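You operate a simulated robot arm through the tools that you are given. There is no shell and no other tool. Be economical: measure what you need, move in short steps, check, and stop when the job is done.

The job below is to be done with a simulated two-armed robot. You get a single attempt, and the scene is never put back.

JOB
Dust off the grey panel and slot it in the shallow crate.
Fine: it stands on the panel stand; lay it in the wiping jig, use the wooden pad and put it back; the panel ends on edge in a slot.

It is judged by the outcome, as a careful person would: the job done as asked, and still so three seconds after it is handed in. It fails if anything else is knocked over, pushed out of place, dropped, spilled or broken.

ROBOT AND FRAMES
Two 7-joint arms with fingered hands on one trunk, on a base that drives. Base frame: it is fixed to the floor where the robot stands at the start and does not move with it; the origin is under the middle of the robot, x ahead of it, y to its left, z up; the surface under the hand at the start is at about z = 0.72. Lengths are in m, angles in rad, forces in N, time in s.
The left shoulder is at the start at [0.02, 0.123, 1.112], the right one opposite. With the tool pointing down near the work surface each hand reaches from about 0.1 to 0.48 m from the robot's upright axis, wherever it stands, measured 20 degrees to its own side. Places, roughly: dolly [-1.25, -1, 0.25]; slot 1 of the shallow crate [-1.2, -1.1, 0.2]; slot 2 of the shallow crate [-1.2, -1, 0.2]; slot 3 of the shallow crate [-1.2, -1, 0.2]; slot 4 of the shallow crate [-1.2, -0.9, 0.2]; slot 5 of the shallow crate [-1.2, -0.8, 0.2]; wiping jig's bed [0.3, -0.3, 0.7]. Payload 2.4 kg a hand.
Tool frame (each hand has its own): the origin (TCP) lies between the finger pads and is the grasp point; the fingertips stand 0.017 m ahead of it; z points along the fingers, y is the line along which they close. Largest opening 0.088 m; the body of the gripper starts 0.047 m behind the TCP. The gripper is a hand of 3 fingers: y runs from the thumb to the fingers, the wrist lies at [0, 0, -0.165] in the tool frame, and closing takes about 1.5 s.
Orientation is told as [roll, pitch, yaw] about the base's x, y, z axes, in that order, counted from this pose: with the fingers straight down and closing along the base's y, the tool's x points along the base's -x, its y along +y and its z along -z.

CONTROLS
- The arms move only by the tool servo_tool. It takes "left_increments", "right_increments" or both (then of equal length, played together; a hand with none holds still); each is a list of rows, each a list of 2 entries, a list of its own where there are three numbers: the shift along the tool's x, y, z in units of 20 mm (1.0 is 20 mm), then the turn, a rotation vector about the tool's x, y, z in units of 6 degrees (1.0 is 6 degrees). In form: [[[x, y, z], [wx, wy, wz]], ...]. A call has 1 to 20 rows; each row shifts and turns the commanded pose from where the row before left it, along the tool's axes as they then stand. "left_grip" and "right_grip" are, for a hand that has rows, the opening, from 0 (shut) to 1 (fully open), set as the call begins (left out, the last holds). A call with a number of a shift or a turn outside -1 to 1 is refused whole. A row lasts 0.2 s, in which the tool goes at most 0.05 m and 0.15 rad; a call with a longer step from one row to the next is refused whole, and so is a gripper value outside its range. Where a pose cannot be reached the arm comes as near as it can. A force on the tool above 40 N (or 10 N above the force at the start of the call, whichever is more), or a blocked arm, ends the call early, and 0.2 s more pass. Each finger travels about 0.045 m/s and halts on what it meets, pressing with about 30 N; the grip force reading is that of the motor and also rises with nothing between the fingers. The clock runs only during rows and for 0.2 s after the last one: add rows that do not move to give the fingers time. It gives the time, the measured TCP pose, the force on the tool (base axes), the opening and the grip force at its end, in the units of the frame above (readings bear some noise), with the torque about the TCP (base axes, N m) and any sound that the robot's microphone picked up.
- Cameras (640 x 400 px; columns grow to the right, rows downward): "scene" is now at [0.0268, 0.0077, 1.5585]; the picture's right is [0.12, -0.99, 0.00], its down [-0.85, -0.10, -0.51] and it looks along [0.51, 0.06, -0.86] (base axes); focal length 268 px, centre (320, 200). "left" rides on the left gripper at [-0.052, 0.004, -0.066] in its tool frame; the picture's right is [-0.08, -1.00, 0.00], its down [0.78, -0.07, -0.62] and it looks along [0.62, -0.05, 0.78] (tool axes); focal length 243 px, centre (320, 200). "right" rides on the right gripper at [0.052, 0.004, -0.066] in its tool frame; the picture's right is [-0.08, 1.00, 0.00], its down [-0.78, -0.07, -0.62] and it looks along [-0.62, -0.05, 0.78] (tool axes); focal length 243 px, centre (320, 200). There is no depth. A picture from a camera that has moved, and an enlarged one, comes with that camera's place and axes in the base frame and with its lens. The place of the scene camera against the robot may be out by one fixed shift of up to 0.025 m in any direction.
- snapshot(camera): a new picture of that camera. The clock stands still meanwhile.
- slide_trunk(by): slides the trunk up (or, below 0, down) by that many m; the arms and the scene camera ride with it, the base frame stays. It gives what a move gives, with no picture.
- steer(legs): drives the robot by 1 to 6 legs, each [ahead, left, turn to the left] in m, m and rad, along the robot's own axes; the way and the turn of a leg run together, so that a leg with both is an arc; at most 1.5 m and 3.142 rad a leg. The arms and the cameras ride along, it lands a little off, and it stops where it bumps. It gives what a move gives.
- finger_targets(finger1, finger2, thumb_bend, hand): sets how far each is bent, from 0 (flat) to 1 (curled in); at 0.3 the hand is open as for a grip, at 0.7 the pads meet at the TCP. One left out holds its place. A second passes; each finger stops where it meets its share of the squeeze, and holds until it gets a number again. A gripper value or a shape takes the hand back. It gives what a move gives, with no picture; readings hold the bend of each and the force on the fingers (four entries, about 0 where the hand has none), thumb and palm.
- grasp_type(shape, hand): the hand has 3 fingers and takes this shape, open, in about a second: jaw (thumb against the fingers, like two jaws); tri (thumb and two fingers); tip (a fingertip pinch); poke (one finger out to press); point (the index stretched); flat (the hand flat); cup (the hand cupped); fist (a fist). The gripper value then closes the fingers along that shape, each until it touches; the sizes above hold for jaw. It gives what a move gives, with no picture.
- turn_head(pan, tilt): turns the head with the scene camera to pan (to the left, within 2.094 rad either way) and tilt (down, from -0.506 to 1.204), counted from straight ahead of the robot. It gives what a move gives.
- inspect(camera, box): a new picture of the part [left, top, right, bottom] of that camera's present view, enlarged. The clock stands still meanwhile.
- finish_job(): hands the job in; it is judged then, once.

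Work in short steps. Places have to be worked out from the pictures, the camera data and where the tool is seen: move nearer, look again, correct. Check each grasp and each placing, and mend what went wrong. You have 120 turns and 100 pictures in all, those below and enlarged ones among them. Open the grippers and draw the arms clear of the work before you hand the job in, unless the task says otherwise; then end with one line.

The tools are called after "Emit:" by a JSON object that holds its "method" and its "body". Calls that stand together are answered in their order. servo_tool: Moves the arms, as the interface text tells. Its arguments: {"type":"object","properties":{"left_increments":{"type":"array"},"left_grip":{"type":"number"},"right_increments":{"type":"array"},"right_grip":{"type":"number"}},"required":[]} The other tools are called the same way: slide_trunk (by) slides the trunk up or down; grasp_type (shape, hand) gives the hand a shape; finger_targets (finger1, finger2, thumb_bend, hand) moves the fingers one by one; steer (legs) drives the base; turn_head (pan, tilt) turns the head that bears the scene camera; snapshot (camera) takes a picture; inspect (camera, box) takes an enlarged picture of a part of a camera's view; finish_job () hands the job in.

At the start:

```text
clock: 0.0
left_eef_pos: [0.3887, 0.2273, 1.1274]
left_orientation: [0.0, 0.001, -0.001]
left_contact_force: [0.2, 0.0, -0.2]
left_torque: [0.0, 0.0, 0.01]
left_opening: 0.0877
left_gripper_force: 0.1
left_shape: jaw
left_bend: [0.3, 0.3, 0.3]
left_finger forces: [0.0, 0.0, 0.0, 0.0, 0.0, 0.0]
right_eef_pos: [0.2689, -0.0603, 1.1253]
right_orientation: [0.002, 0.0, -0.003]
right_contact_force: [-0.2, -0.5, 0.8]
right_torque: [-0.03, 0.0, -0.03]
right_opening: 0.0882
right_gripper_force: 0.0
right_shape: jaw
right_bend: [0.3, 0.3, 0.3]
right_finger forces: [0.0, 0.0, 0.0, 0.0, 0.0, 0.0]
trunk travel left (down, up): [-0.325, 0.505]
robot x, y, heading: [0.0004, 0.0017, 0.002]
head pan, tilt: [0.12, 1.031]
```

scene: 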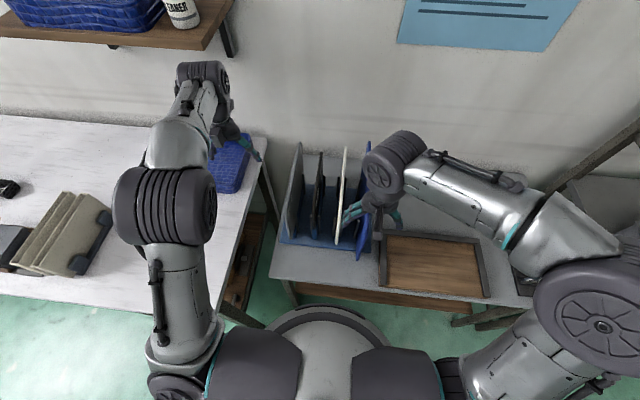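
right: 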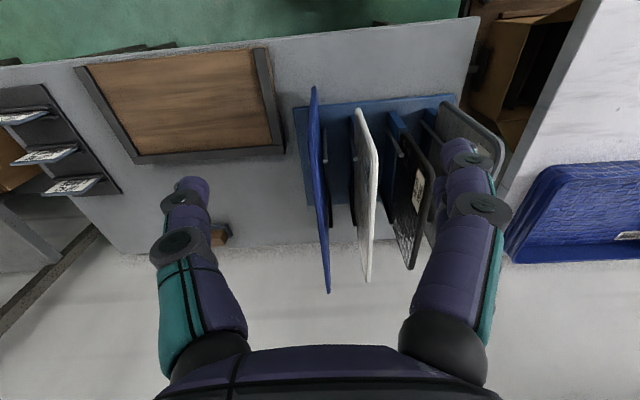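
left: 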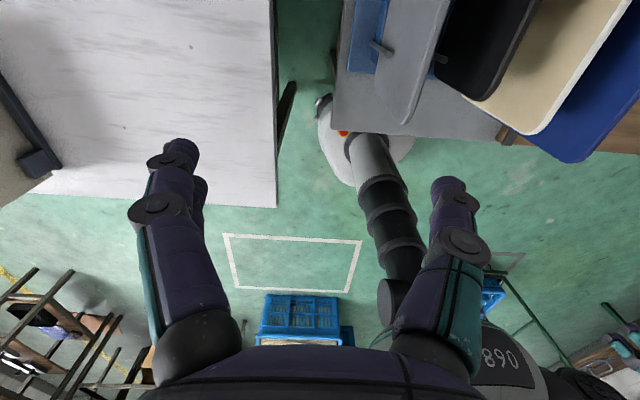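

The scene shows a stand with four panels (grey leftmost, black, cream, blue) and the jig to its right. I look closer at the stand and the jig to find sizes and the wooden pad.

Emit:
{"method": "inspect", "body": {"camera": "scene", "box": [240, 120, 560, 320]}}

Emit:
{"method": "inspect", "body": {"camera": "right", "box": [0, 20, 520, 345]}}

```text
2.00 times, centred on (400, 220) of scene
camera zoom: at [0.0268, 0.0077, 1.5585], right [0.12, -0.99, 0.0], down [-0.85, -0.1, -0.51], along [0.51, 0.06, -0.86], focal length 535 px, centre (160, 160)
```

zoom: 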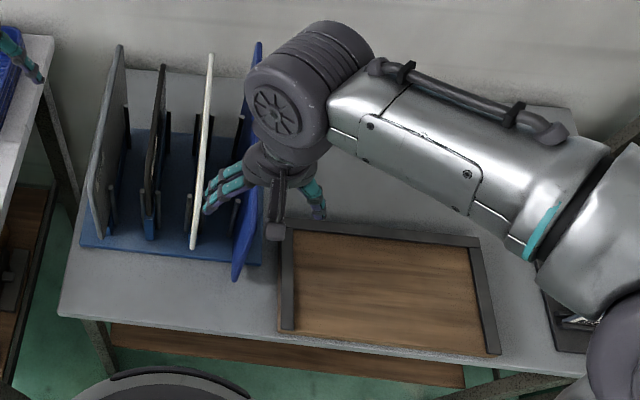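

```text
1.23 times, centred on (260, 182) of right
camera zoom: at [0.2169, -0.0546, 1.1926], right [0.08, 1.0, 0.0], down [0.78, -0.07, 0.62], along [0.62, -0.05, -0.78], focal length 299 px, centre (394, 222)
```

zoom: 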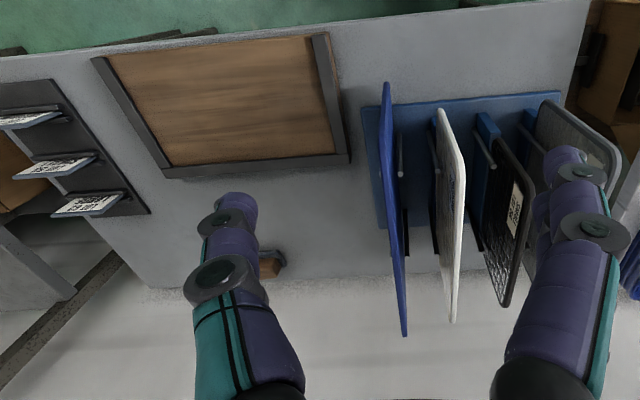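

The right arm hides part of the stand and what looks like a small wooden pad near the table's back (about x 0.67, y -0.37). I move the right hand to the right to clear the view.

Emit:
{"method": "servo_tool", "body": {"right_increments": [[[0, -1, 0], [0, 0, 0]], [[0, -1, 0], [0, 0, 0]], [[0, -1, 0], [0, 0, 0]], [[0, -1, 0], [0, 0, 0]], [[0, -1, 0], [0, 0, 0]], [[0, -1, 0], [0, 0, 0]], [[0, -1, 0], [0, 0, 0]], [[0, -1, 0], [0, 0, 0]], [[0, -1, 0], [0, 0, 0]], [[0, -1, 0], [0, 0, 0]], [[0.5, -1, 0], [0, 0, 0]], [[0.5, -1, 0], [0, 0, 0]], [[0.5, -1, 0], [0, 0, 0]]]}}

Emit:
{"method": "snapshot", "body": {"camera": "scene"}}

Emit:
{"method": "snapshot", "body": {"camera": "right"}}

```text
clock: 2.8
left_eef_pos: [0.3889, 0.2279, 1.1277]
left_orientation: [-0.001, -0.001, 0.0]
left_contact_force: [-1.0, 0.1, -1.1]
left_torque: [0.05, 0.02, 0.01]
left_opening: 0.0882
left_gripper_force: 0.0
left_shape: jaw
left_bend: [0.3, 0.3, 0.3]
left_finger forces: [0.0, 0.0, 0.0, 0.0, 0.1, 0.1]
right_eef_pos: [0.24, -0.3203, 1.1263]
right_orientation: [0.001, 0.002, 0.0]
right_contact_force: [0.7, 0.4, 0.2]
right_torque: [-0.02, 0.02, 0.0]
right_opening: 0.0881
right_gripper_force: 0.1
right_shape: jaw
right_bend: [0.3, 0.3, 0.3]
right_finger forces: [0.0, 0.0, 0.1, 0.0, 0.1, 0.0]
trunk travel left (down, up): [-0.325, 0.505]
robot x, y, heading: [0.0034, 0.0035, 0.0]
head pan, tilt: [0.12, 1.031]
```

```text
94 pictures are left
camera scene: at [0.0267, 0.0072, 1.5585], right [0.12, -0.99, 0.0], down [-0.85, -0.1, -0.51], along [0.51, 0.06, -0.86], focal length 268 px, centre (320, 200)
```

scene: 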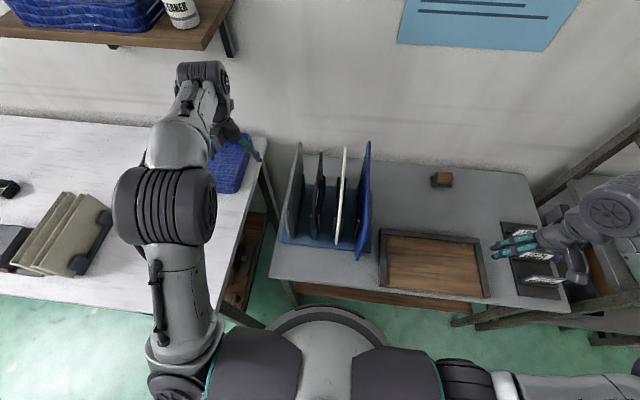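

```text
93 pictures are left
camera right: at [0.1872, -0.315, 1.193], right [0.08, 1.0, 0.0], down [0.78, -0.07, 0.62], along [0.62, -0.05, -0.78], focal length 243 px, centre (320, 200)
```

right: 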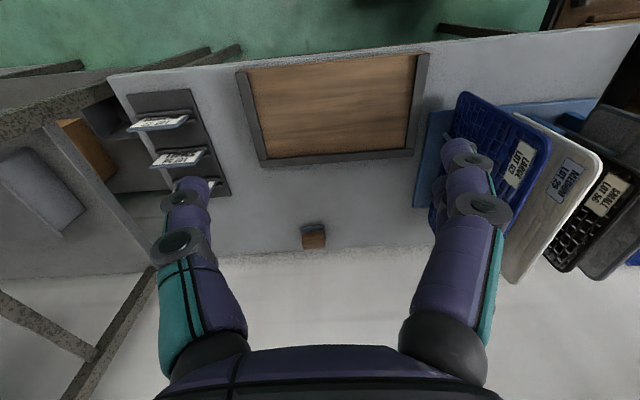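

The wooden pad stands at about (0.68, -0.37). The panels carry labels and there are tags at right; I zoom in on both.

Emit:
{"method": "inspect", "body": {"camera": "right", "box": [420, 80, 640, 290]}}

Emit:
{"method": "inspect", "body": {"camera": "right", "box": [80, 80, 340, 260]}}

Emit:
{"method": "inspect", "body": {"camera": "left", "box": [320, 0, 640, 200]}}

Emit:
{"method": "inspect", "body": {"camera": "scene", "box": [260, 130, 400, 270]}}

```text
1.90 times, centred on (530, 185) of right
camera zoom: at [0.1872, -0.315, 1.193], right [0.08, 1.0, 0.0], down [0.78, -0.07, 0.62], along [0.62, -0.05, -0.78], focal length 462 px, centre (-80, 229)
```

zoom: 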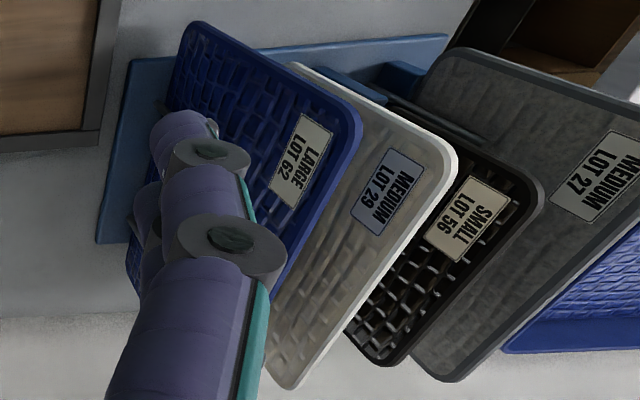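

```text
2.22 times, centred on (210, 170) of right
camera zoom: at [0.1872, -0.315, 1.193], right [0.08, 1.0, 0.0], down [0.78, -0.07, 0.62], along [0.62, -0.05, -0.78], focal length 539 px, centre (564, 267)
```

zoom: 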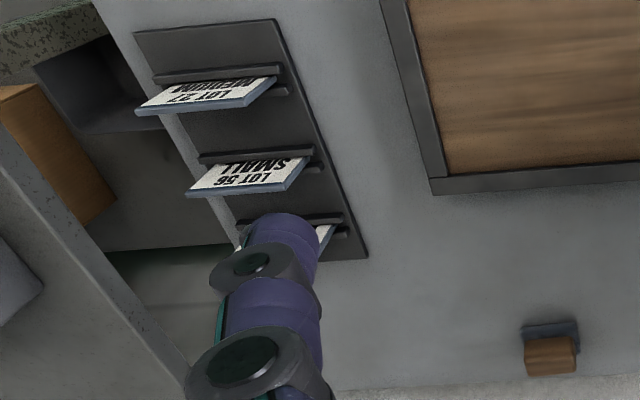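

```text
2.00 times, centred on (480, 100) of left
camera zoom: at [0.4407, 0.232, 1.1931], right [0.08, -1.0, 0.0], down [-0.78, -0.07, 0.62], along [-0.62, -0.05, -0.78], focal length 485 px, centre (0, 400)
```

zoom: 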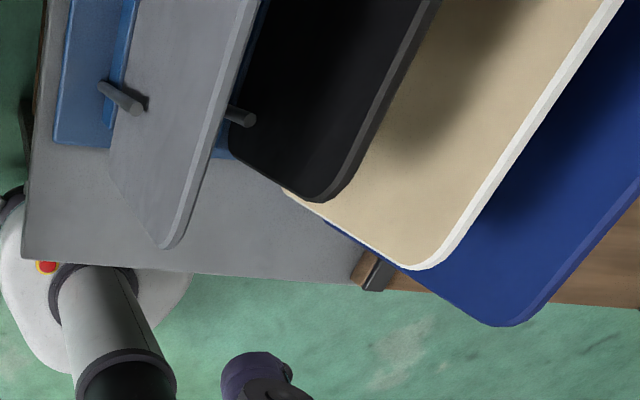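

```text
2.86 times, centred on (330, 200) of scene
camera zoom: at [0.0267, 0.0072, 1.5585], right [0.12, -0.99, 0.0], down [-0.85, -0.1, -0.51], along [0.51, 0.06, -0.86], focal length 764 px, centre (291, 200)
```

zoom: 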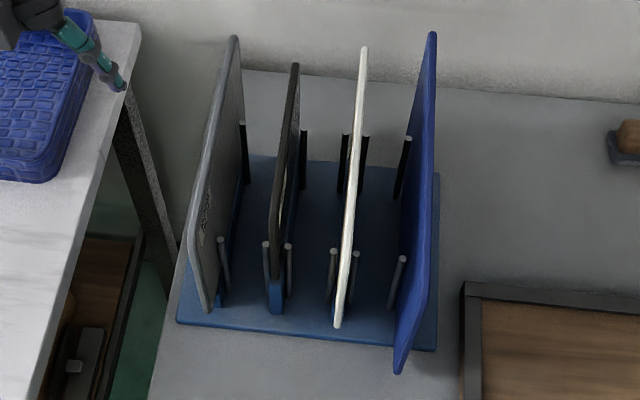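

The grey panel is MEDIUM LOT 27, label on its right (-y) face; the pad is a wooden block on a dark base. I turn the head to look at the crate before planning.

Emit:
{"method": "turn_head", "body": {"pan": -2.09, "tilt": 0.75}}

Emit:
{"method": "snapshot", "body": {"camera": "scene"}}

```text
clock: 4.9
left_eef_pos: [0.3886, 0.2285, 1.1263]
left_orientation: [0.0, 0.002, 0.001]
left_contact_force: [0.1, 0.0, 0.4]
left_torque: [0.0, 0.02, -0.02]
left_opening: 0.0878
left_gripper_force: 0.1
left_shape: jaw
left_bend: [0.3, 0.3, 0.3]
left_finger forces: [0.1, 0.1, 0.0, 0.1, 0.0, 0.0]
right_eef_pos: [0.2406, -0.3204, 1.1255]
right_orientation: [-0.001, -0.001, -0.001]
right_contact_force: [-0.2, -0.2, -0.3]
right_torque: [-0.01, 0.0, -0.01]
right_opening: 0.0881
right_gripper_force: 0.1
right_shape: jaw
right_bend: [0.3, 0.3, 0.3]
right_finger forces: [0.0, 0.0, 0.0, 0.1, 0.0, 0.0]
trunk travel left (down, up): [-0.325, 0.505]
robot x, y, heading: [0.0, 0.0031, 0.004]
head pan, tilt: [-2.089, 0.75]
```

```text
88 pictures are left
camera scene: at [-0.0814, -0.0726, 1.5799], right [-0.87, 0.49, 0.0], down [0.34, 0.59, -0.73], along [-0.36, -0.64, -0.68], focal length 268 px, centre (320, 200)
```

scene: 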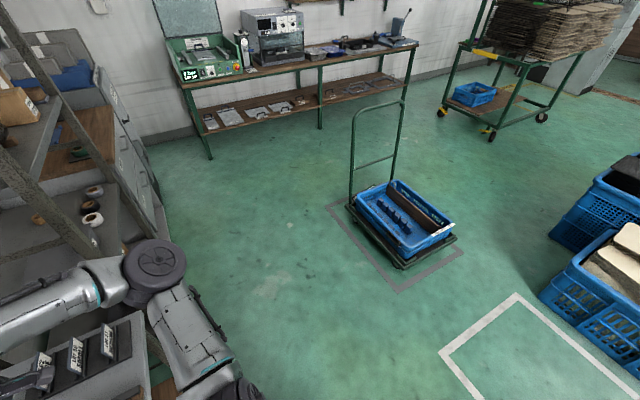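

Emit:
{"method": "inspect", "body": {"camera": "scene", "box": [320, 160, 480, 280]}}

```text
3.33 times, centred on (400, 220) of scene
camera zoom: at [-0.0814, -0.0726, 1.5799], right [-0.87, 0.49, 0.0], down [0.34, 0.59, -0.73], along [-0.36, -0.64, -0.68], focal length 892 px, centre (53, 133)
```

zoom: 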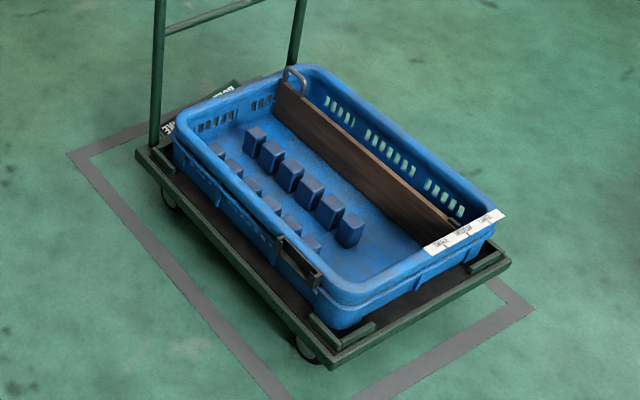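

The crate has five slots between blocks, a wooden fence and a size strip; I'll inspect it closely later. Now I look down ahead to judge clearance between base and table, since the pad lies far back.

Emit:
{"method": "turn_head", "body": {"pan": -0.2, "tilt": 1.2}}

Emit:
{"method": "snapshot", "body": {"camera": "scene"}}

```text
clock: 6.7
left_eef_pos: [0.3887, 0.228, 1.1261]
left_orientation: [0.0, 0.001, 0.0]
left_contact_force: [0.0, -0.3, -0.3]
left_torque: [-0.02, 0.03, -0.02]
left_opening: 0.0879
left_gripper_force: 0.1
left_shape: jaw
left_bend: [0.3, 0.3, 0.3]
left_finger forces: [0.1, 0.0, 0.0, 0.0, 0.0, 0.1]
right_eef_pos: [0.24, -0.3186, 1.125]
right_orientation: [0.001, 0.001, 0.0]
right_contact_force: [-0.1, -0.5, -0.3]
right_torque: [0.02, -0.01, 0.0]
right_opening: 0.0879
right_gripper_force: 0.0
right_shape: jaw
right_bend: [0.3, 0.3, 0.3]
right_finger forces: [0.0, 0.1, 0.1, 0.0, 0.0, 0.0]
trunk travel left (down, up): [-0.325, 0.505]
robot x, y, heading: [0.0014, 0.0009, -0.006]
head pan, tilt: [-0.201, 1.201]
```

```text
86 pictures are left
camera scene: at [0.0144, -0.0117, 1.5481], right [-0.2, -0.98, 0.0], down [-0.91, 0.19, -0.36], along [0.35, -0.07, -0.93], focal length 268 px, centre (320, 200)
```

scene: 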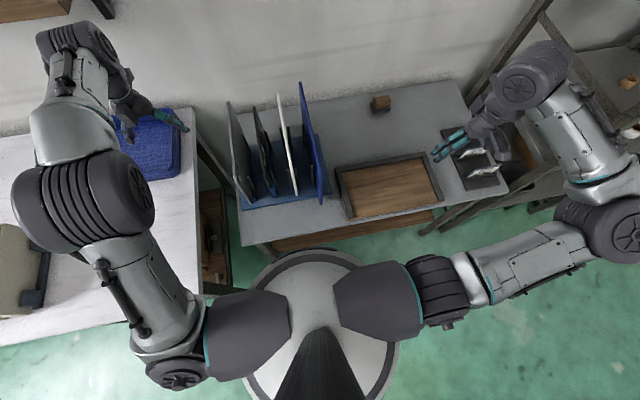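

The left hand goes over the middle of the grey panel's top edge (estimate x 0.47, y 0.135, top z 0.935), staying high, and I look with its camera.

Emit:
{"method": "servo_tool", "body": {"left_increments": [[[-0.71, -0.93, 0], [0, 0, 0]], [[-0.71, -0.93, 0], [0, 0, 0]], [[-0.71, -0.93, 0], [0, 0, 0]], [[-0.71, -0.93, 0], [0, 0, 0]], [[-0.71, -0.93, 0], [0, 0, 0]], [[0, 0, 0], [0, 0, 0]]], "left_grip": 0.6}}

Emit:
{"method": "snapshot", "body": {"camera": "left"}}

Emit:
{"method": "snapshot", "body": {"camera": "scene"}}

```text
clock: 8.1
left_eef_pos: [0.445, 0.1522, 1.1263]
left_orientation: [0.0, 0.0, 0.001]
left_contact_force: [-0.5, 0.3, -1.4]
left_torque: [-0.02, 0.01, 0.01]
left_opening: 0.0527
left_gripper_force: 0.0
left_shape: jaw
left_bend: [0.71, 0.71, 0.71]
left_finger forces: [0.0, 0.0, 0.1, 0.0, 0.0, 0.0]
left hand out of reach, approached as far as the arm can: row 5
right_eef_pos: [0.2407, -0.3189, 1.1269]
right_orientation: [-0.001, 0.0, 0.001]
right_contact_force: [0.6, 0.4, -0.2]
right_torque: [0.03, 0.02, -0.02]
right_opening: 0.088
right_gripper_force: 0.1
right_shape: jaw
right_bend: [0.3, 0.3, 0.3]
right_finger forces: [0.0, 0.0, 0.0, 0.1, 0.0, 0.0]
trunk travel left (down, up): [-0.325, 0.505]
robot x, y, heading: [-0.002, 0.0012, -0.0]
head pan, tilt: [-0.201, 1.201]
```

```text
85 pictures are left
camera left: at [0.4972, 0.158, 1.1927], right [0.09, -1.0, 0.0], down [-0.78, -0.07, 0.62], along [-0.62, -0.05, -0.78], focal length 243 px, centre (320, 200)
```

left: 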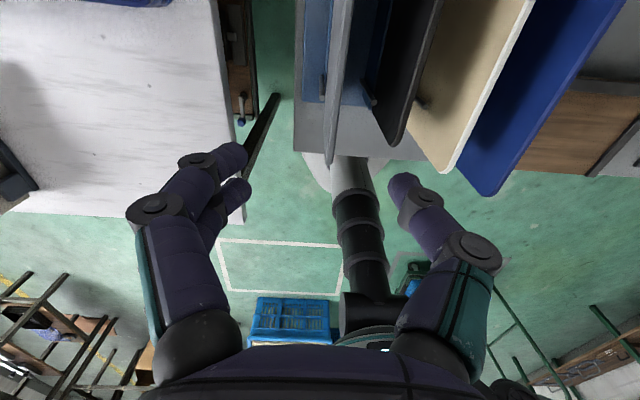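

```text
84 pictures are left
camera scene: at [0.0147, -0.0116, 1.5481], right [-0.2, -0.98, 0.0], down [-0.91, 0.19, -0.36], along [0.35, -0.07, -0.93], focal length 268 px, centre (320, 200)
```

scene: 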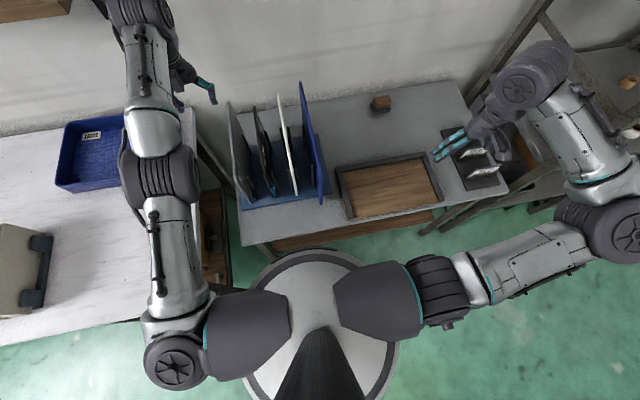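

The arm reached its limit at that height; lower it has more reach. The panel's near top corner triangulates to (0.348, 0.134, 0.935), agreeing between cameras. I lower to about z 1.0 and check.

Emit:
{"method": "servo_tool", "body": {"left_increments": [[[0, 0, 1], [0, 0, 0]], [[0, 0, 1], [0, 0, 0]], [[0, 0, 1], [0, 0, 0]], [[0, 0, 1], [0, 0, 0]], [[0, 0, 1], [0, 0, 0]], [[0, 0, 1], [0, 0, 0]], [[0, 0, 0], [0, 0, 0]]], "left_grip": 0.6}}

Emit:
{"method": "snapshot", "body": {"camera": "left"}}

```text
clock: 9.7
left_eef_pos: [0.445, 0.153, 1.0063]
left_orientation: [0.0, 0.001, 0.002]
left_contact_force: [0.2, -1.0, 0.2]
left_torque: [0.0, -0.01, -0.01]
left_opening: 0.053
left_gripper_force: 0.2
left_shape: jaw
left_bend: [0.71, 0.71, 0.71]
left_finger forces: [0.1, 0.0, 0.0, 0.0, 0.0, 0.0]
right_eef_pos: [0.2405, -0.3189, 1.1265]
right_orientation: [0.001, -0.001, 0.0]
right_contact_force: [-0.3, -0.7, -0.1]
right_torque: [-0.02, 0.0, 0.01]
right_opening: 0.0878
right_gripper_force: 0.0
right_shape: jaw
right_bend: [0.3, 0.3, 0.3]
right_finger forces: [0.1, 0.0, 0.0, 0.0, 0.1, 0.1]
trunk travel left (down, up): [-0.325, 0.505]
robot x, y, heading: [-0.0009, 0.0029, -0.006]
head pan, tilt: [-0.201, 1.201]
```

```text
83 pictures are left
camera left: at [0.4958, 0.157, 1.0728], right [0.08, -1.0, 0.0], down [-0.78, -0.07, 0.62], along [-0.62, -0.05, -0.78], focal length 243 px, centre (320, 200)
```

left: 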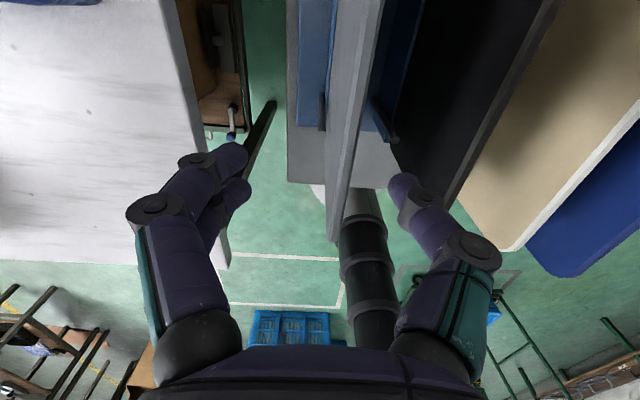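

Alignment confirmed: panel at y ≈ 0.135. I shift 18 mm right, 20 mm forward and go down to z ≈ 0.917 around the top edge.

Emit:
{"method": "servo_tool", "body": {"left_increments": [[[-1, -0.9, 0], [0, 0, 0]], [[0, 0, 0.9], [0, 0, 0]], [[0, 0, 0.9], [0, 0, 0]], [[0, 0, 0.9], [0, 0, 0]], [[0, 0, 0.9], [0, 0, 0]], [[0, 0, 0.9], [0, 0, 0]], [[0, 0, 0], [0, 0, 0]]], "left_grip": 0.6}}

Emit:
{"method": "inspect", "body": {"camera": "scene", "box": [160, 40, 360, 220]}}

Emit:
{"method": "snapshot", "body": {"camera": "left"}}

```text
clock: 11.3
left_eef_pos: [0.468, 0.1351, 0.9171]
left_orientation: [0.001, -0.001, -0.001]
left_contact_force: [-0.7, -0.1, 0.0]
left_torque: [-0.02, 0.01, 0.04]
left_opening: 0.0532
left_gripper_force: 0.1
left_shape: jaw
left_bend: [0.71, 0.71, 0.71]
left_finger forces: [0.0, 0.0, 0.0, 0.0, 0.0, 0.0]
right_eef_pos: [0.2394, -0.32, 1.1274]
right_orientation: [0.0, 0.0, -0.001]
right_contact_force: [-0.2, -0.2, -0.4]
right_torque: [-0.01, -0.01, 0.0]
right_opening: 0.0878
right_gripper_force: 0.0
right_shape: jaw
right_bend: [0.3, 0.3, 0.3]
right_finger forces: [0.1, 0.0, 0.0, 0.0, 0.0, 0.1]
trunk travel left (down, up): [-0.325, 0.505]
robot x, y, heading: [-0.0013, -0.0012, 0.004]
head pan, tilt: [-0.201, 1.201]
```

```text
2.22 times, centred on (260, 130) of scene
camera zoom: at [0.0144, -0.0118, 1.5481], right [-0.2, -0.98, 0.0], down [-0.91, 0.19, -0.36], along [0.35, -0.07, -0.93], focal length 594 px, centre (453, 356)
```

zoom: 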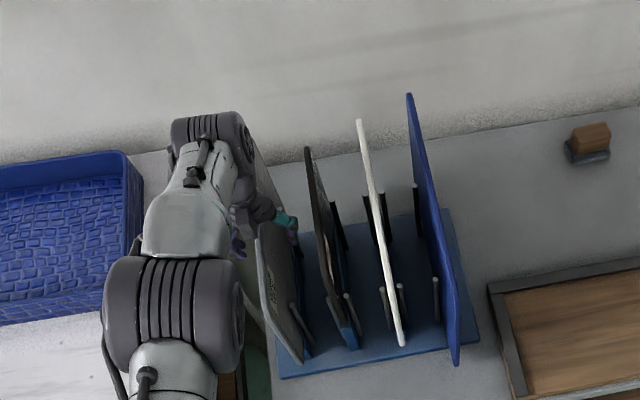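

```text
81 pictures are left
camera left: at [0.5181, 0.14, 0.9831], right [0.08, -1.0, 0.0], down [-0.78, -0.07, 0.62], along [-0.62, -0.05, -0.78], focal length 243 px, centre (320, 200)
```

left: 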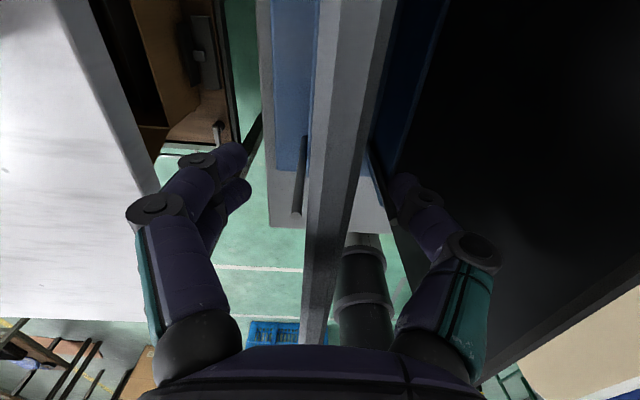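

The top edge is centred between thumb and fingers; I close the grip and wait.

Emit:
{"method": "servo_tool", "body": {"left_increments": [[[0, 0, 0], [0, 0, 0]], [[0, 0, 0], [0, 0, 0]], [[0, 0, 0], [0, 0, 0]], [[0, 0, 0], [0, 0, 0]], [[0, 0, 0], [0, 0, 0]], [[0, 0, 0], [0, 0, 0]], [[0, 0, 0], [0, 0, 0]], [[0, 0, 0], [0, 0, 0]]], "left_grip": 0}}

```text
clock: 13.1
left_eef_pos: [0.4668, 0.136, 0.917]
left_orientation: [0.001, 0.001, 0.0]
left_contact_force: [-0.1, -0.8, -0.3]
left_torque: [-0.01, 0.01, 0.02]
left_opening: 0.0018
left_gripper_force: 29.9
left_shape: jaw
left_bend: [0.7, 0.7, 0.7]
left_finger forces: [13.5, 13.5, 0.0, 0.0, 26.9, 0.0]
right_eef_pos: [0.2391, -0.3192, 1.127]
right_orientation: [0.001, 0.0, -0.002]
right_contact_force: [0.1, 0.1, 0.3]
right_torque: [-0.03, 0.03, 0.03]
right_opening: 0.0878
right_gripper_force: 0.0
right_shape: jaw
right_bend: [0.3, 0.3, 0.3]
right_finger forces: [0.1, 0.1, 0.1, 0.1, 0.1, 0.0]
trunk travel left (down, up): [-0.325, 0.505]
robot x, y, heading: [0.0005, -0.0008, -0.003]
head pan, tilt: [-0.201, 1.201]
```

The opening reads only 1.8 mm, which may mean nothing (or a thin edge) is between the fingers; I look.

Emit:
{"method": "snapshot", "body": {"camera": "left"}}

Emit:
{"method": "inspect", "body": {"camera": "scene", "box": [200, 80, 300, 180]}}

```text
80 pictures are left
camera left: at [0.5181, 0.14, 0.9832], right [0.08, -1.0, 0.0], down [-0.78, -0.07, 0.62], along [-0.62, -0.05, -0.78], focal length 243 px, centre (320, 200)
```

left: 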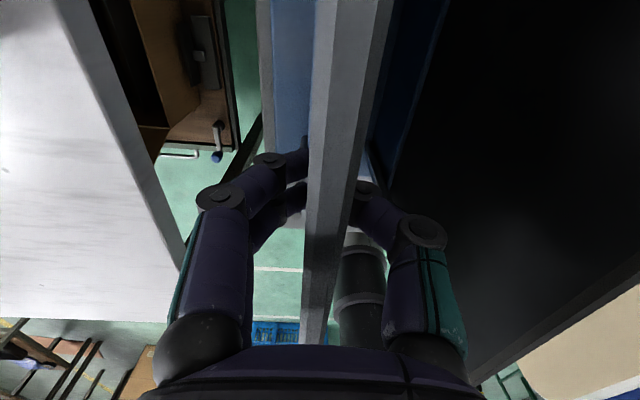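

```text
4.00 times, centred on (250, 130) of scene
camera zoom: at [0.0146, -0.0117, 1.5481], right [-0.2, -0.98, 0.0], down [-0.91, 0.19, -0.36], along [0.35, -0.07, -0.93], focal length 1070 px, centre (600, 480)
```

zoom: 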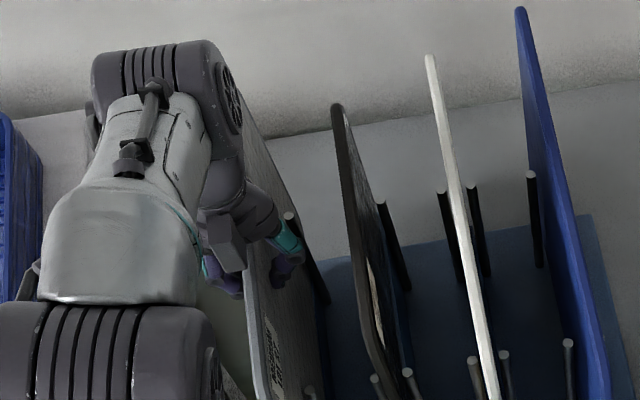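

The fingers are on both faces of the thin panel. I lift straight up with the trunk, 0.17 m, which keeps the arm posture.

Emit:
{"method": "slide_trunk", "body": {"by": 0.03}}

Emit:
{"method": "snapshot", "body": {"camera": "scene"}}

```text
clock: 13.9
left_eef_pos: [0.4663, 0.135, 0.9471]
left_orientation: [-0.001, 0.0, 0.001]
left_contact_force: [0.1, 0.4, -1.0]
left_torque: [0.0, -0.02, -0.03]
left_opening: 0.0021
left_gripper_force: 30.2
left_shape: jaw
left_bend: [0.7, 0.7, 0.7]
left_finger forces: [13.5, 13.6, 0.0, 0.0, 27.0, 0.0]
right_eef_pos: [0.2411, -0.3199, 1.1565]
right_orientation: [0.0, -0.001, 0.0]
right_contact_force: [0.1, -0.3, -0.1]
right_torque: [0.0, 0.02, -0.02]
right_opening: 0.0877
right_gripper_force: 0.0
right_shape: jaw
right_bend: [0.3, 0.3, 0.3]
right_finger forces: [0.0, 0.0, 0.1, 0.0, 0.0, 0.0]
trunk travel left (down, up): [-0.355, 0.475]
robot x, y, heading: [0.0013, -0.0001, -0.004]
head pan, tilt: [-0.201, 1.201]
```

```text
78 pictures are left
camera scene: at [0.0147, -0.0118, 1.5781], right [-0.2, -0.98, 0.0], down [-0.91, 0.19, -0.36], along [0.35, -0.07, -0.93], focal length 268 px, centre (320, 200)
```

scene: 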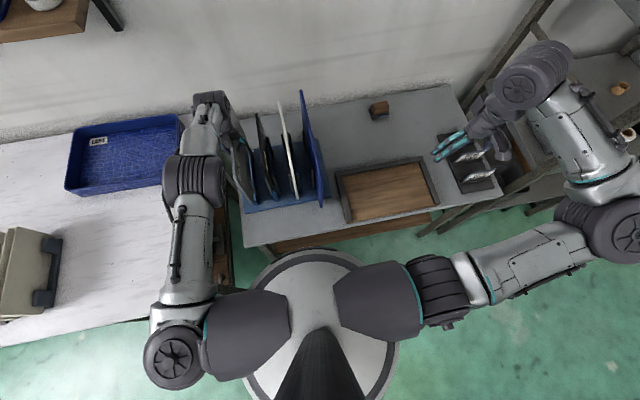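

I check whether the panel rose with the hand.

Emit:
{"method": "snapshot", "body": {"camera": "left"}}

```text
77 pictures are left
camera left: at [0.5182, 0.14, 1.0132], right [0.08, -1.0, 0.0], down [-0.78, -0.07, 0.62], along [-0.62, -0.05, -0.78], focal length 243 px, centre (320, 200)
```

left: 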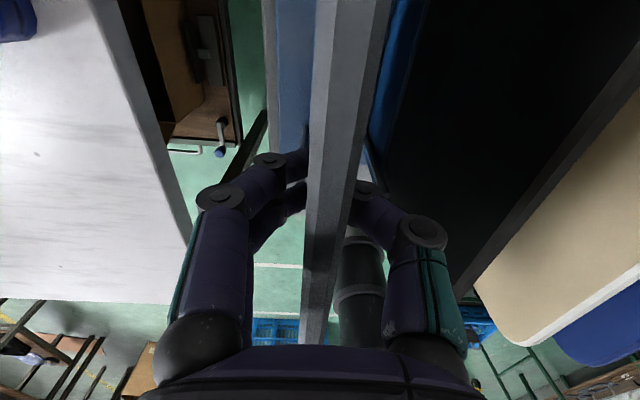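

The panel rides with the hand. I raise the trunk another 0.16 m to clear the rods.

Emit:
{"method": "slide_trunk", "body": {"by": 0.16}}

Emit:
{"method": "snapshot", "body": {"camera": "scene"}}

```text
clock: 15.7
left_eef_pos: [0.4665, 0.1354, 1.1064]
left_orientation: [0.002, -0.002, -0.001]
left_contact_force: [-0.1, -0.3, -0.9]
left_torque: [-0.02, 0.0, -0.01]
left_opening: 0.0019
left_gripper_force: 29.4
left_shape: jaw
left_bend: [0.7, 0.7, 0.7]
left_finger forces: [13.5, 13.5, 0.0, 0.1, 27.1, 0.0]
right_eef_pos: [0.2402, -0.3187, 1.3157]
right_orientation: [0.0, -0.001, 0.001]
right_contact_force: [-0.6, -0.4, 0.7]
right_torque: [0.0, -0.01, 0.0]
right_opening: 0.0879
right_gripper_force: 0.0
right_shape: jaw
right_bend: [0.3, 0.3, 0.3]
right_finger forces: [0.0, 0.0, 0.1, 0.0, 0.0, 0.0]
trunk travel left (down, up): [-0.515, 0.315]
robot x, y, heading: [-0.0011, -0.0017, 0.001]
head pan, tilt: [-0.201, 1.201]
```

```text
76 pictures are left
camera scene: at [0.0147, -0.0118, 1.738], right [-0.2, -0.98, 0.0], down [-0.91, 0.19, -0.36], along [0.35, -0.07, -0.93], focal length 268 px, centre (320, 200)
```

scene: 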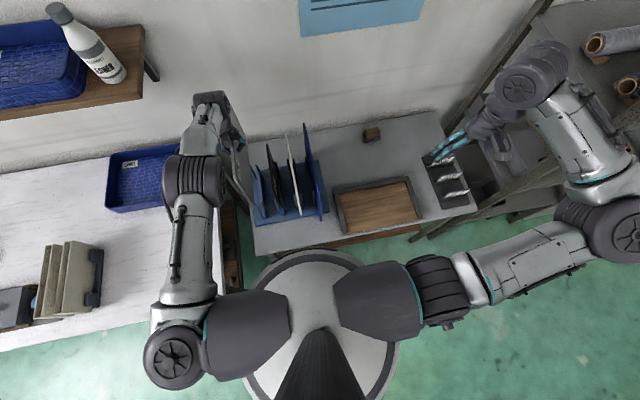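

The grey panel is free of the stand. I back the base 0.35 m away from the table, then look at the table front and the jig.

Emit:
{"method": "steer", "body": {"legs": [[-0.35, 0, 0]]}}

Emit:
{"method": "turn_head", "body": {"pan": -0.2, "tilt": 0.95}}

Emit:
{"method": "snapshot", "body": {"camera": "scene"}}

```text
clock: 18.0
left_eef_pos: [0.1061, 0.1356, 1.1073]
left_orientation: [0.001, 0.0, 0.0]
left_contact_force: [-0.4, 0.3, -0.8]
left_torque: [0.03, 0.02, 0.03]
left_opening: 0.002
left_gripper_force: 30.0
left_shape: jaw
left_bend: [0.7, 0.7, 0.7]
left_finger forces: [13.4, 13.6, 0.0, 0.0, 27.1, 0.0]
right_eef_pos: [-0.1206, -0.3199, 1.3156]
right_orientation: [-0.001, -0.001, -0.002]
right_contact_force: [0.7, 0.5, 0.8]
right_torque: [0.02, 0.0, 0.02]
right_opening: 0.0877
right_gripper_force: 0.1
right_shape: jaw
right_bend: [0.3, 0.3, 0.3]
right_finger forces: [0.0, 0.0, 0.0, 0.0, 0.1, 0.0]
trunk travel left (down, up): [-0.515, 0.315]
robot x, y, heading: [-0.36, 0.0002, -0.003]
head pan, tilt: [-0.201, 1.201]
```

```text
clock: 18.8
left_eef_pos: [0.1075, 0.1344, 1.1067]
left_orientation: [0.001, -0.001, -0.002]
left_contact_force: [0.2, -0.1, -2.3]
left_torque: [0.01, 0.02, -0.01]
left_opening: 0.0019
left_gripper_force: 30.1
left_shape: jaw
left_bend: [0.7, 0.7, 0.7]
left_finger forces: [13.5, 13.6, 0.0, 0.0, 27.1, 0.1]
right_eef_pos: [-0.1208, -0.3192, 1.3161]
right_orientation: [0.001, 0.0, -0.002]
right_contact_force: [0.3, 0.0, 0.1]
right_torque: [-0.02, 0.01, 0.01]
right_opening: 0.0877
right_gripper_force: 0.0
right_shape: jaw
right_bend: [0.3, 0.3, 0.3]
right_finger forces: [0.1, 0.0, 0.1, 0.1, 0.0, 0.1]
trunk travel left (down, up): [-0.515, 0.315]
robot x, y, heading: [-0.3599, 0.0008, -0.0]
head pan, tilt: [-0.201, 0.949]
```

```text
75 pictures are left
camera scene: at [-0.3282, -0.015, 1.7543], right [-0.2, -0.98, 0.0], down [-0.8, 0.16, -0.58], along [0.57, -0.12, -0.81], focal length 268 px, centre (320, 200)
```

scene: 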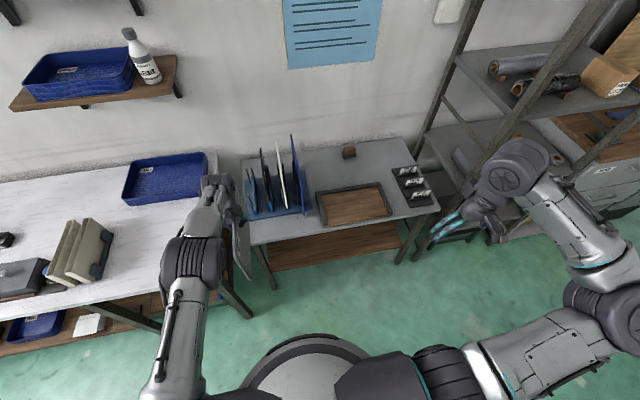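

The panel is held well. I now yaw the hand 90° left so that the label face turns away from the robot.

Emit:
{"method": "servo_tool", "body": {"left_increments": [[[0, 0, 0], [0, 0, -1]], [[0, 0, 0], [0, 0, -1]], [[0, 0, 0], [0, 0, -1]], [[0, 0, 0], [0, 0, -1]], [[0, 0, 0], [0, 0, -1]], [[0, 0, 0], [0, 0, -1]], [[0, 0, 0], [0, 0, -1]], [[0, 0, 0], [0, 0, -1]], [[0, 0, 0], [0, 0, -1]], [[0, 0, 0], [0, 0, -1]], [[0, 0, 0], [0, 0, -1]], [[0, 0, 0], [0, 0, -1]], [[0, 0, 0], [0, 0, -1]], [[0, 0, 0], [0, 0, -1]], [[0, 0, 0], [0, 0, -1]]]}}

Emit:
{"method": "turn_head", "body": {"pan": 0.3, "tilt": 0.8}}

Emit:
{"method": "snapshot", "body": {"camera": "scene"}}

```text
clock: 22.0
left_eef_pos: [0.1073, 0.1342, 1.1082]
left_orientation: [-0.001, 0.0, 1.57]
left_contact_force: [-0.5, 0.0, -0.9]
left_torque: [0.0, -0.01, 0.02]
left_opening: 0.0023
left_gripper_force: 29.2
left_shape: jaw
left_bend: [0.7, 0.7, 0.7]
left_finger forces: [13.4, 13.7, 0.0, 0.0, 27.1, 0.0]
right_eef_pos: [-0.1205, -0.321, 1.3156]
right_orientation: [0.0, 0.001, -0.001]
right_contact_force: [1.1, -0.3, 0.0]
right_torque: [0.0, -0.06, -0.03]
right_opening: 0.0877
right_gripper_force: 0.1
right_shape: jaw
right_bend: [0.3, 0.3, 0.3]
right_finger forces: [0.0, 0.1, 0.0, 0.0, 0.0, 0.0]
trunk travel left (down, up): [-0.515, 0.315]
robot x, y, heading: [-0.3612, 0.0003, -0.001]
head pan, tilt: [-0.201, 0.949]
```

```text
clock: 22.9
left_eef_pos: [0.1074, 0.1341, 1.1074]
left_orientation: [-0.001, 0.001, 1.569]
left_contact_force: [-0.3, 0.7, -1.0]
left_torque: [-0.02, 0.03, -0.01]
left_opening: 0.0019
left_gripper_force: 29.4
left_shape: jaw
left_bend: [0.7, 0.7, 0.7]
left_finger forces: [13.5, 13.7, 0.1, 0.1, 27.1, 0.0]
right_eef_pos: [-0.12, -0.3195, 1.3153]
right_orientation: [0.0, 0.001, -0.001]
right_contact_force: [-0.9, -0.8, 0.0]
right_torque: [0.03, 0.02, 0.02]
right_opening: 0.088
right_gripper_force: 0.1
right_shape: jaw
right_bend: [0.3, 0.3, 0.3]
right_finger forces: [0.1, 0.1, 0.1, 0.0, 0.0, 0.1]
trunk travel left (down, up): [-0.515, 0.315]
robot x, y, heading: [-0.3569, -0.0029, 0.001]
head pan, tilt: [0.3, 0.799]
```

```text
74 pictures are left
camera scene: at [-0.3226, 0.0232, 1.7658], right [0.29, -0.96, 0.0], down [-0.69, -0.21, -0.7], along [0.67, 0.2, -0.72], focal length 268 px, centre (320, 200)
```

scene: 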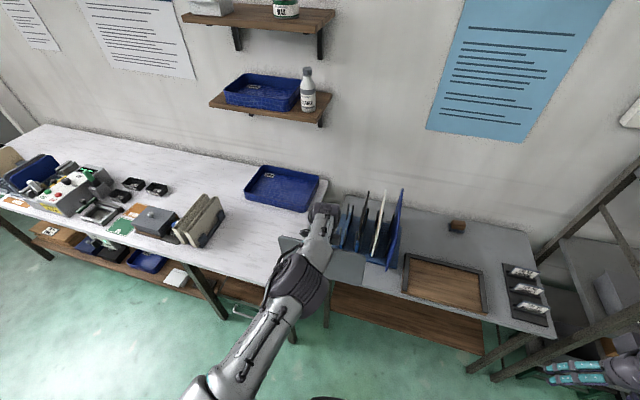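

Next I pitch the hand up 90° about tool x so the fingers point forward and the label face turns up, then look at it.

Emit:
{"method": "servo_tool", "body": {"left_increments": [[[0, 0, 0], [1, 0, 0]], [[0, 0, 0], [1, 0, 0]], [[0, 0, 0], [1, 0, 0]], [[0, 0, 0], [1, 0, 0]], [[0, 0, 0], [1, 0, 0]], [[0, 0, 0], [1, 0, 0]], [[0, 0, 0], [1, 0, 0]], [[0, 0, 0], [1, 0, 0]], [[0, 0, 0], [1, 0, 0]], [[0, 0, 0], [1, 0, 0]], [[0, 0, 0], [1, 0, 0]], [[0, 0, 0], [1, 0, 0]], [[0, 0, 0], [1, 0, 0]], [[0, 0, 0], [1, 0, 0]], [[0, 0, 0], [1, 0, 0]]]}}

Emit:
{"method": "snapshot", "body": {"camera": "scene"}}

```text
clock: 26.1
left_eef_pos: [0.107, 0.1364, 1.1077]
left_orientation: [-1.574, 0.0, 1.57]
left_contact_force: [0.6, -0.7, -0.3]
left_torque: [0.02, 0.04, 0.0]
left_opening: 0.0024
left_gripper_force: 30.3
left_shape: jaw
left_bend: [0.7, 0.7, 0.7]
left_finger forces: [14.1, 14.0, 0.0, 0.1, 26.9, 0.0]
right_eef_pos: [-0.1203, -0.319, 1.3157]
right_orientation: [0.001, 0.0, -0.001]
right_contact_force: [-0.2, 0.3, -1.1]
right_torque: [-0.01, -0.01, 0.0]
right_opening: 0.088
right_gripper_force: 0.0
right_shape: jaw
right_bend: [0.3, 0.3, 0.3]
right_finger forces: [0.1, 0.0, 0.0, 0.0, 0.0, 0.0]
trunk travel left (down, up): [-0.515, 0.315]
robot x, y, heading: [-0.3602, -0.0023, -0.007]
head pan, tilt: [0.3, 0.799]
```

```text
73 pictures are left
camera scene: at [-0.3226, 0.0235, 1.7658], right [0.29, -0.96, 0.0], down [-0.69, -0.21, -0.7], along [0.67, 0.21, -0.72], focal length 268 px, centre (320, 200)
```

scene: 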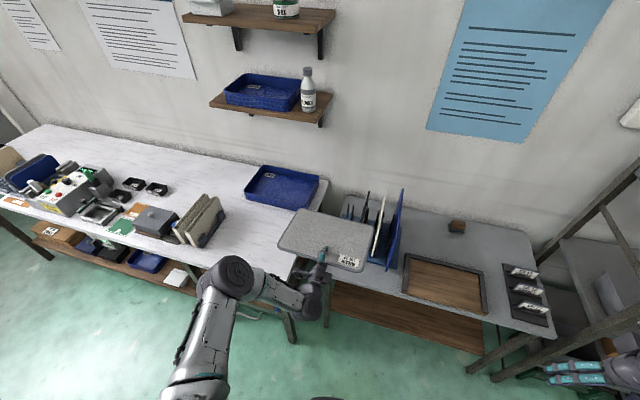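

The panel is level, label up. I zoom to check the dusty face.

Emit:
{"method": "inspect", "body": {"camera": "scene", "box": [260, 190, 400, 290]}}

Emit:
{"method": "snapshot", "body": {"camera": "left"}}

```text
4.00 times, centred on (330, 240) of scene
camera zoom: at [-0.3226, 0.0235, 1.7658], right [0.29, -0.96, 0.0], down [-0.69, -0.21, -0.7], along [0.67, 0.21, -0.72], focal length 1070 px, centre (280, 40)
```

zoom: 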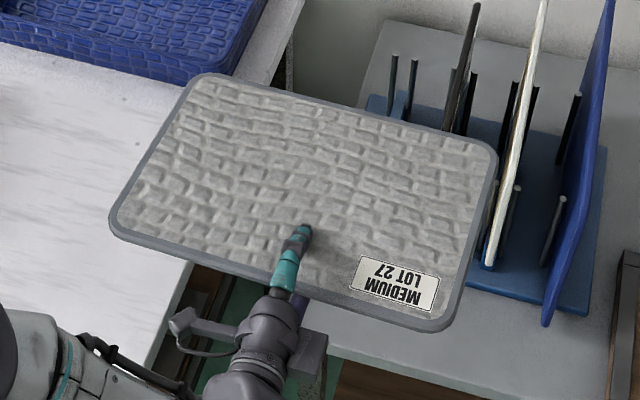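

```text
71 pictures are left
camera left: at [0.0413, 0.1874, 1.1033], right [0.0, 0.09, 1.0], down [-0.62, -0.78, 0.07], along [0.78, -0.62, 0.05], focal length 243 px, centre (320, 200)
```

left: 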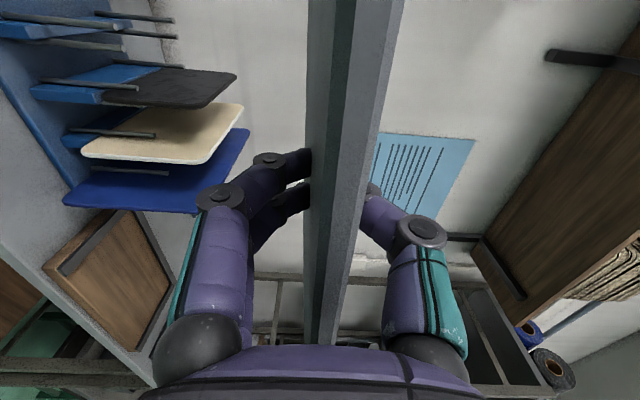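

A pale dust film covers the label face; it goes up. The jig interior is about x 0.263–0.43, y -0.167…-0.462. I shift the left hand 0.2 m to the right relative to the body first.

Emit:
{"method": "servo_tool", "body": {"left_increments": [[[1, 0, 0], [0, 0, 0]], [[1, 0, 0], [0, 0, 0]], [[1, 0, 0], [0, 0, 0]], [[1, 0, 0], [0, 0, 0]], [[1, 0, 0], [0, 0, 0]], [[1, 0, 0], [0, 0, 0]], [[1, 0, 0], [0, 0, 0]], [[1, 0, 0], [0, 0, 0]], [[1, 0, 0], [0, 0, 0]]]}}

Emit:
{"method": "steer", "body": {"legs": [[0, -0.27, 0]]}}

Emit:
{"method": "turn_head", "body": {"pan": 0.0, "tilt": 0.9}}

Emit:
{"method": "snapshot", "body": {"camera": "scene"}}

```text
clock: 28.1
left_eef_pos: [0.1057, -0.0428, 1.1089]
left_orientation: [-1.57, -0.002, 1.571]
left_contact_force: [-0.2, -1.0, -1.1]
left_torque: [0.02, 0.07, 0.02]
left_opening: 0.0018
left_gripper_force: 30.1
left_shape: jaw
left_bend: [0.7, 0.71, 0.7]
left_finger forces: [14.2, 13.9, 0.1, 0.0, 27.0, 0.1]
right_eef_pos: [-0.1212, -0.3198, 1.3161]
right_orientation: [0.001, 0.0, -0.002]
right_contact_force: [-0.2, -0.5, -0.5]
right_torque: [0.0, -0.04, 0.01]
right_opening: 0.0877
right_gripper_force: 0.1
right_shape: jaw
right_bend: [0.3, 0.3, 0.3]
right_finger forces: [0.0, 0.1, 0.0, 0.0, 0.1, 0.0]
trunk travel left (down, up): [-0.515, 0.315]
robot x, y, heading: [-0.36, 0.0009, 0.002]
head pan, tilt: [0.3, 0.799]
```

```text
clock: 30.0
left_eef_pos: [0.1083, -0.3074, 1.1086]
left_orientation: [-1.571, -0.002, 1.574]
left_contact_force: [-0.5, -0.2, -1.8]
left_torque: [0.03, 0.04, 0.02]
left_opening: 0.0018
left_gripper_force: 29.9
left_shape: jaw
left_bend: [0.7, 0.71, 0.7]
left_finger forces: [14.2, 13.9, 0.1, 0.0, 27.0, 0.1]
right_eef_pos: [-0.119, -0.5857, 1.3153]
right_orientation: [0.003, 0.0, 0.005]
right_contact_force: [0.2, -0.4, -0.2]
right_torque: [0.03, -0.01, 0.02]
right_opening: 0.088
right_gripper_force: 0.1
right_shape: jaw
right_bend: [0.3, 0.3, 0.3]
right_finger forces: [0.0, 0.1, 0.0, 0.1, 0.0, 0.0]
trunk travel left (down, up): [-0.515, 0.315]
robot x, y, heading: [-0.3555, -0.2652, 0.006]
head pan, tilt: [0.3, 0.799]
```

```text
clock: 30.8
left_eef_pos: [0.1077, -0.3066, 1.1084]
left_orientation: [-1.571, 0.0, 1.575]
left_contact_force: [-0.3, -0.3, -1.4]
left_torque: [-0.02, 0.06, 0.0]
left_opening: 0.002
left_gripper_force: 29.9
left_shape: jaw
left_bend: [0.7, 0.71, 0.7]
left_finger forces: [14.3, 14.0, 0.0, 0.0, 27.1, 0.1]
right_eef_pos: [-0.119, -0.5847, 1.3155]
right_orientation: [-0.001, 0.0, 0.005]
right_contact_force: [0.0, 0.0, -0.2]
right_torque: [0.04, 0.01, 0.04]
right_opening: 0.0878
right_gripper_force: 0.2
right_shape: jaw
right_bend: [0.3, 0.3, 0.3]
right_finger forces: [0.0, 0.0, 0.0, 0.1, 0.0, 0.0]
trunk travel left (down, up): [-0.515, 0.315]
robot x, y, heading: [-0.3616, -0.2632, 0.005]
head pan, tilt: [0.0, 0.901]
```

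```text
70 pictures are left
camera scene: at [-0.324, -0.2666, 1.758], right [0.0, -1.0, 0.0], down [-0.78, 0.0, -0.62], along [0.62, 0.0, -0.78], focal length 268 px, centre (320, 200)
```

scene: 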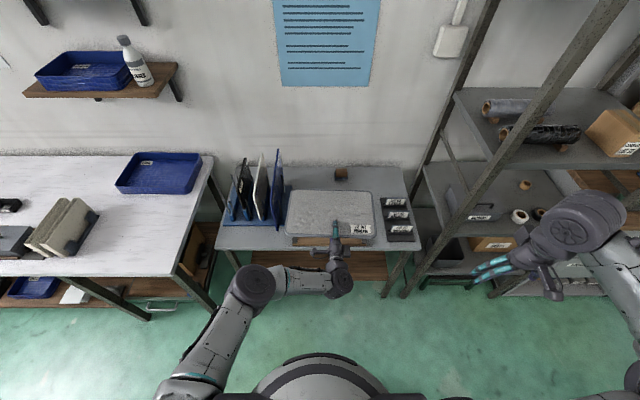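

The panel is centred over the jig line (y ≈ -0.306). I lower the trunk 0.24 m, with the panel still just in front of the jig, then check.

Emit:
{"method": "slide_trunk", "body": {"by": -0.24}}

Emit:
{"method": "steer", "body": {"legs": [[0.145, -0.01, 0]]}}

Emit:
{"method": "snapshot", "body": {"camera": "scene"}}

Emit:
{"method": "snapshot", "body": {"camera": "left"}}

```text
clock: 33.3
left_eef_pos: [0.1073, -0.307, 0.8688]
left_orientation: [-1.571, -0.001, 1.575]
left_contact_force: [-0.5, 0.1, -1.8]
left_torque: [0.01, 0.07, -0.01]
left_opening: 0.0018
left_gripper_force: 30.4
left_shape: jaw
left_bend: [0.7, 0.71, 0.7]
left_finger forces: [14.3, 14.0, 0.1, 0.0, 27.2, 0.0]
right_eef_pos: [-0.1184, -0.5867, 1.0753]
right_orientation: [-0.002, 0.001, 0.003]
right_contact_force: [-0.1, -0.6, 0.0]
right_torque: [-0.02, 0.02, -0.02]
right_opening: 0.088
right_gripper_force: 0.0
right_shape: jaw
right_bend: [0.3, 0.3, 0.3]
right_finger forces: [0.0, 0.0, 0.1, 0.0, 0.0, 0.1]
trunk travel left (down, up): [-0.275, 0.555]
robot x, y, heading: [-0.3608, -0.2693, 0.003]
head pan, tilt: [0.0, 0.901]
```

```text
clock: 34.7
left_eef_pos: [0.2535, -0.3185, 0.8681]
left_orientation: [-1.569, -0.001, 1.572]
left_contact_force: [0.5, -0.1, -1.3]
left_torque: [-0.02, 0.07, 0.02]
left_opening: 0.0021
left_gripper_force: 30.4
left_shape: jaw
left_bend: [0.7, 0.71, 0.7]
left_finger forces: [14.2, 14.0, 0.1, 0.1, 27.1, 0.0]
right_eef_pos: [0.0283, -0.5958, 1.0757]
right_orientation: [-0.002, 0.001, 0.002]
right_contact_force: [0.2, -0.6, -1.0]
right_torque: [-0.01, -0.01, -0.02]
right_opening: 0.088
right_gripper_force: 0.0
right_shape: jaw
right_bend: [0.3, 0.3, 0.3]
right_finger forces: [0.0, 0.1, 0.1, 0.0, 0.0, 0.1]
trunk travel left (down, up): [-0.275, 0.555]
robot x, y, heading: [-0.214, -0.2742, 0.002]
head pan, tilt: [0.0, 0.901]
```

```text
69 pictures are left
camera scene: at [-0.1768, -0.2768, 1.5179], right [0.0, -1.0, 0.0], down [-0.78, 0.0, -0.62], along [0.62, 0.0, -0.78], focal length 268 px, centre (320, 200)
```

scene: 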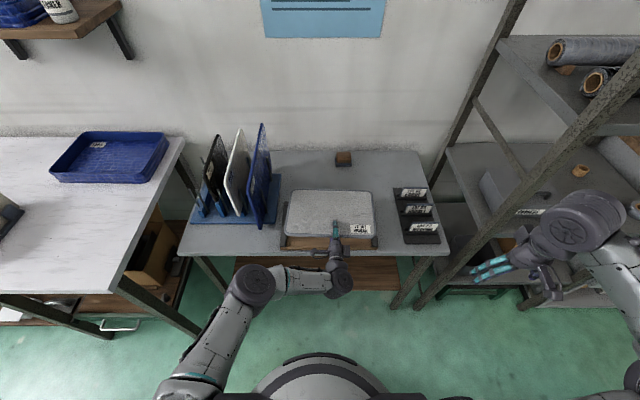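

```text
68 pictures are left
camera left: at [0.188, -0.2659, 0.8637], right [0.0, 0.08, 1.0], down [-0.62, -0.78, 0.07], along [0.78, -0.62, 0.05], focal length 243 px, centre (320, 200)
```

left: 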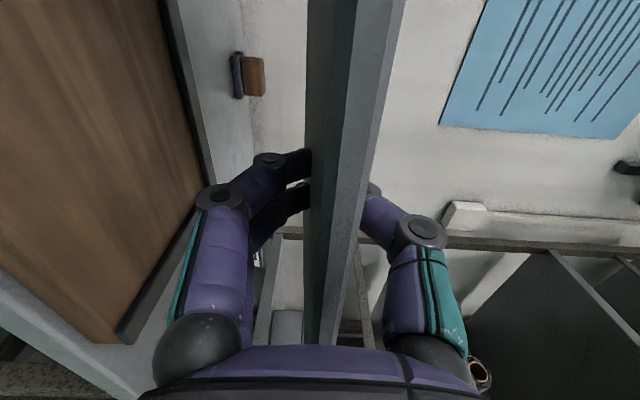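

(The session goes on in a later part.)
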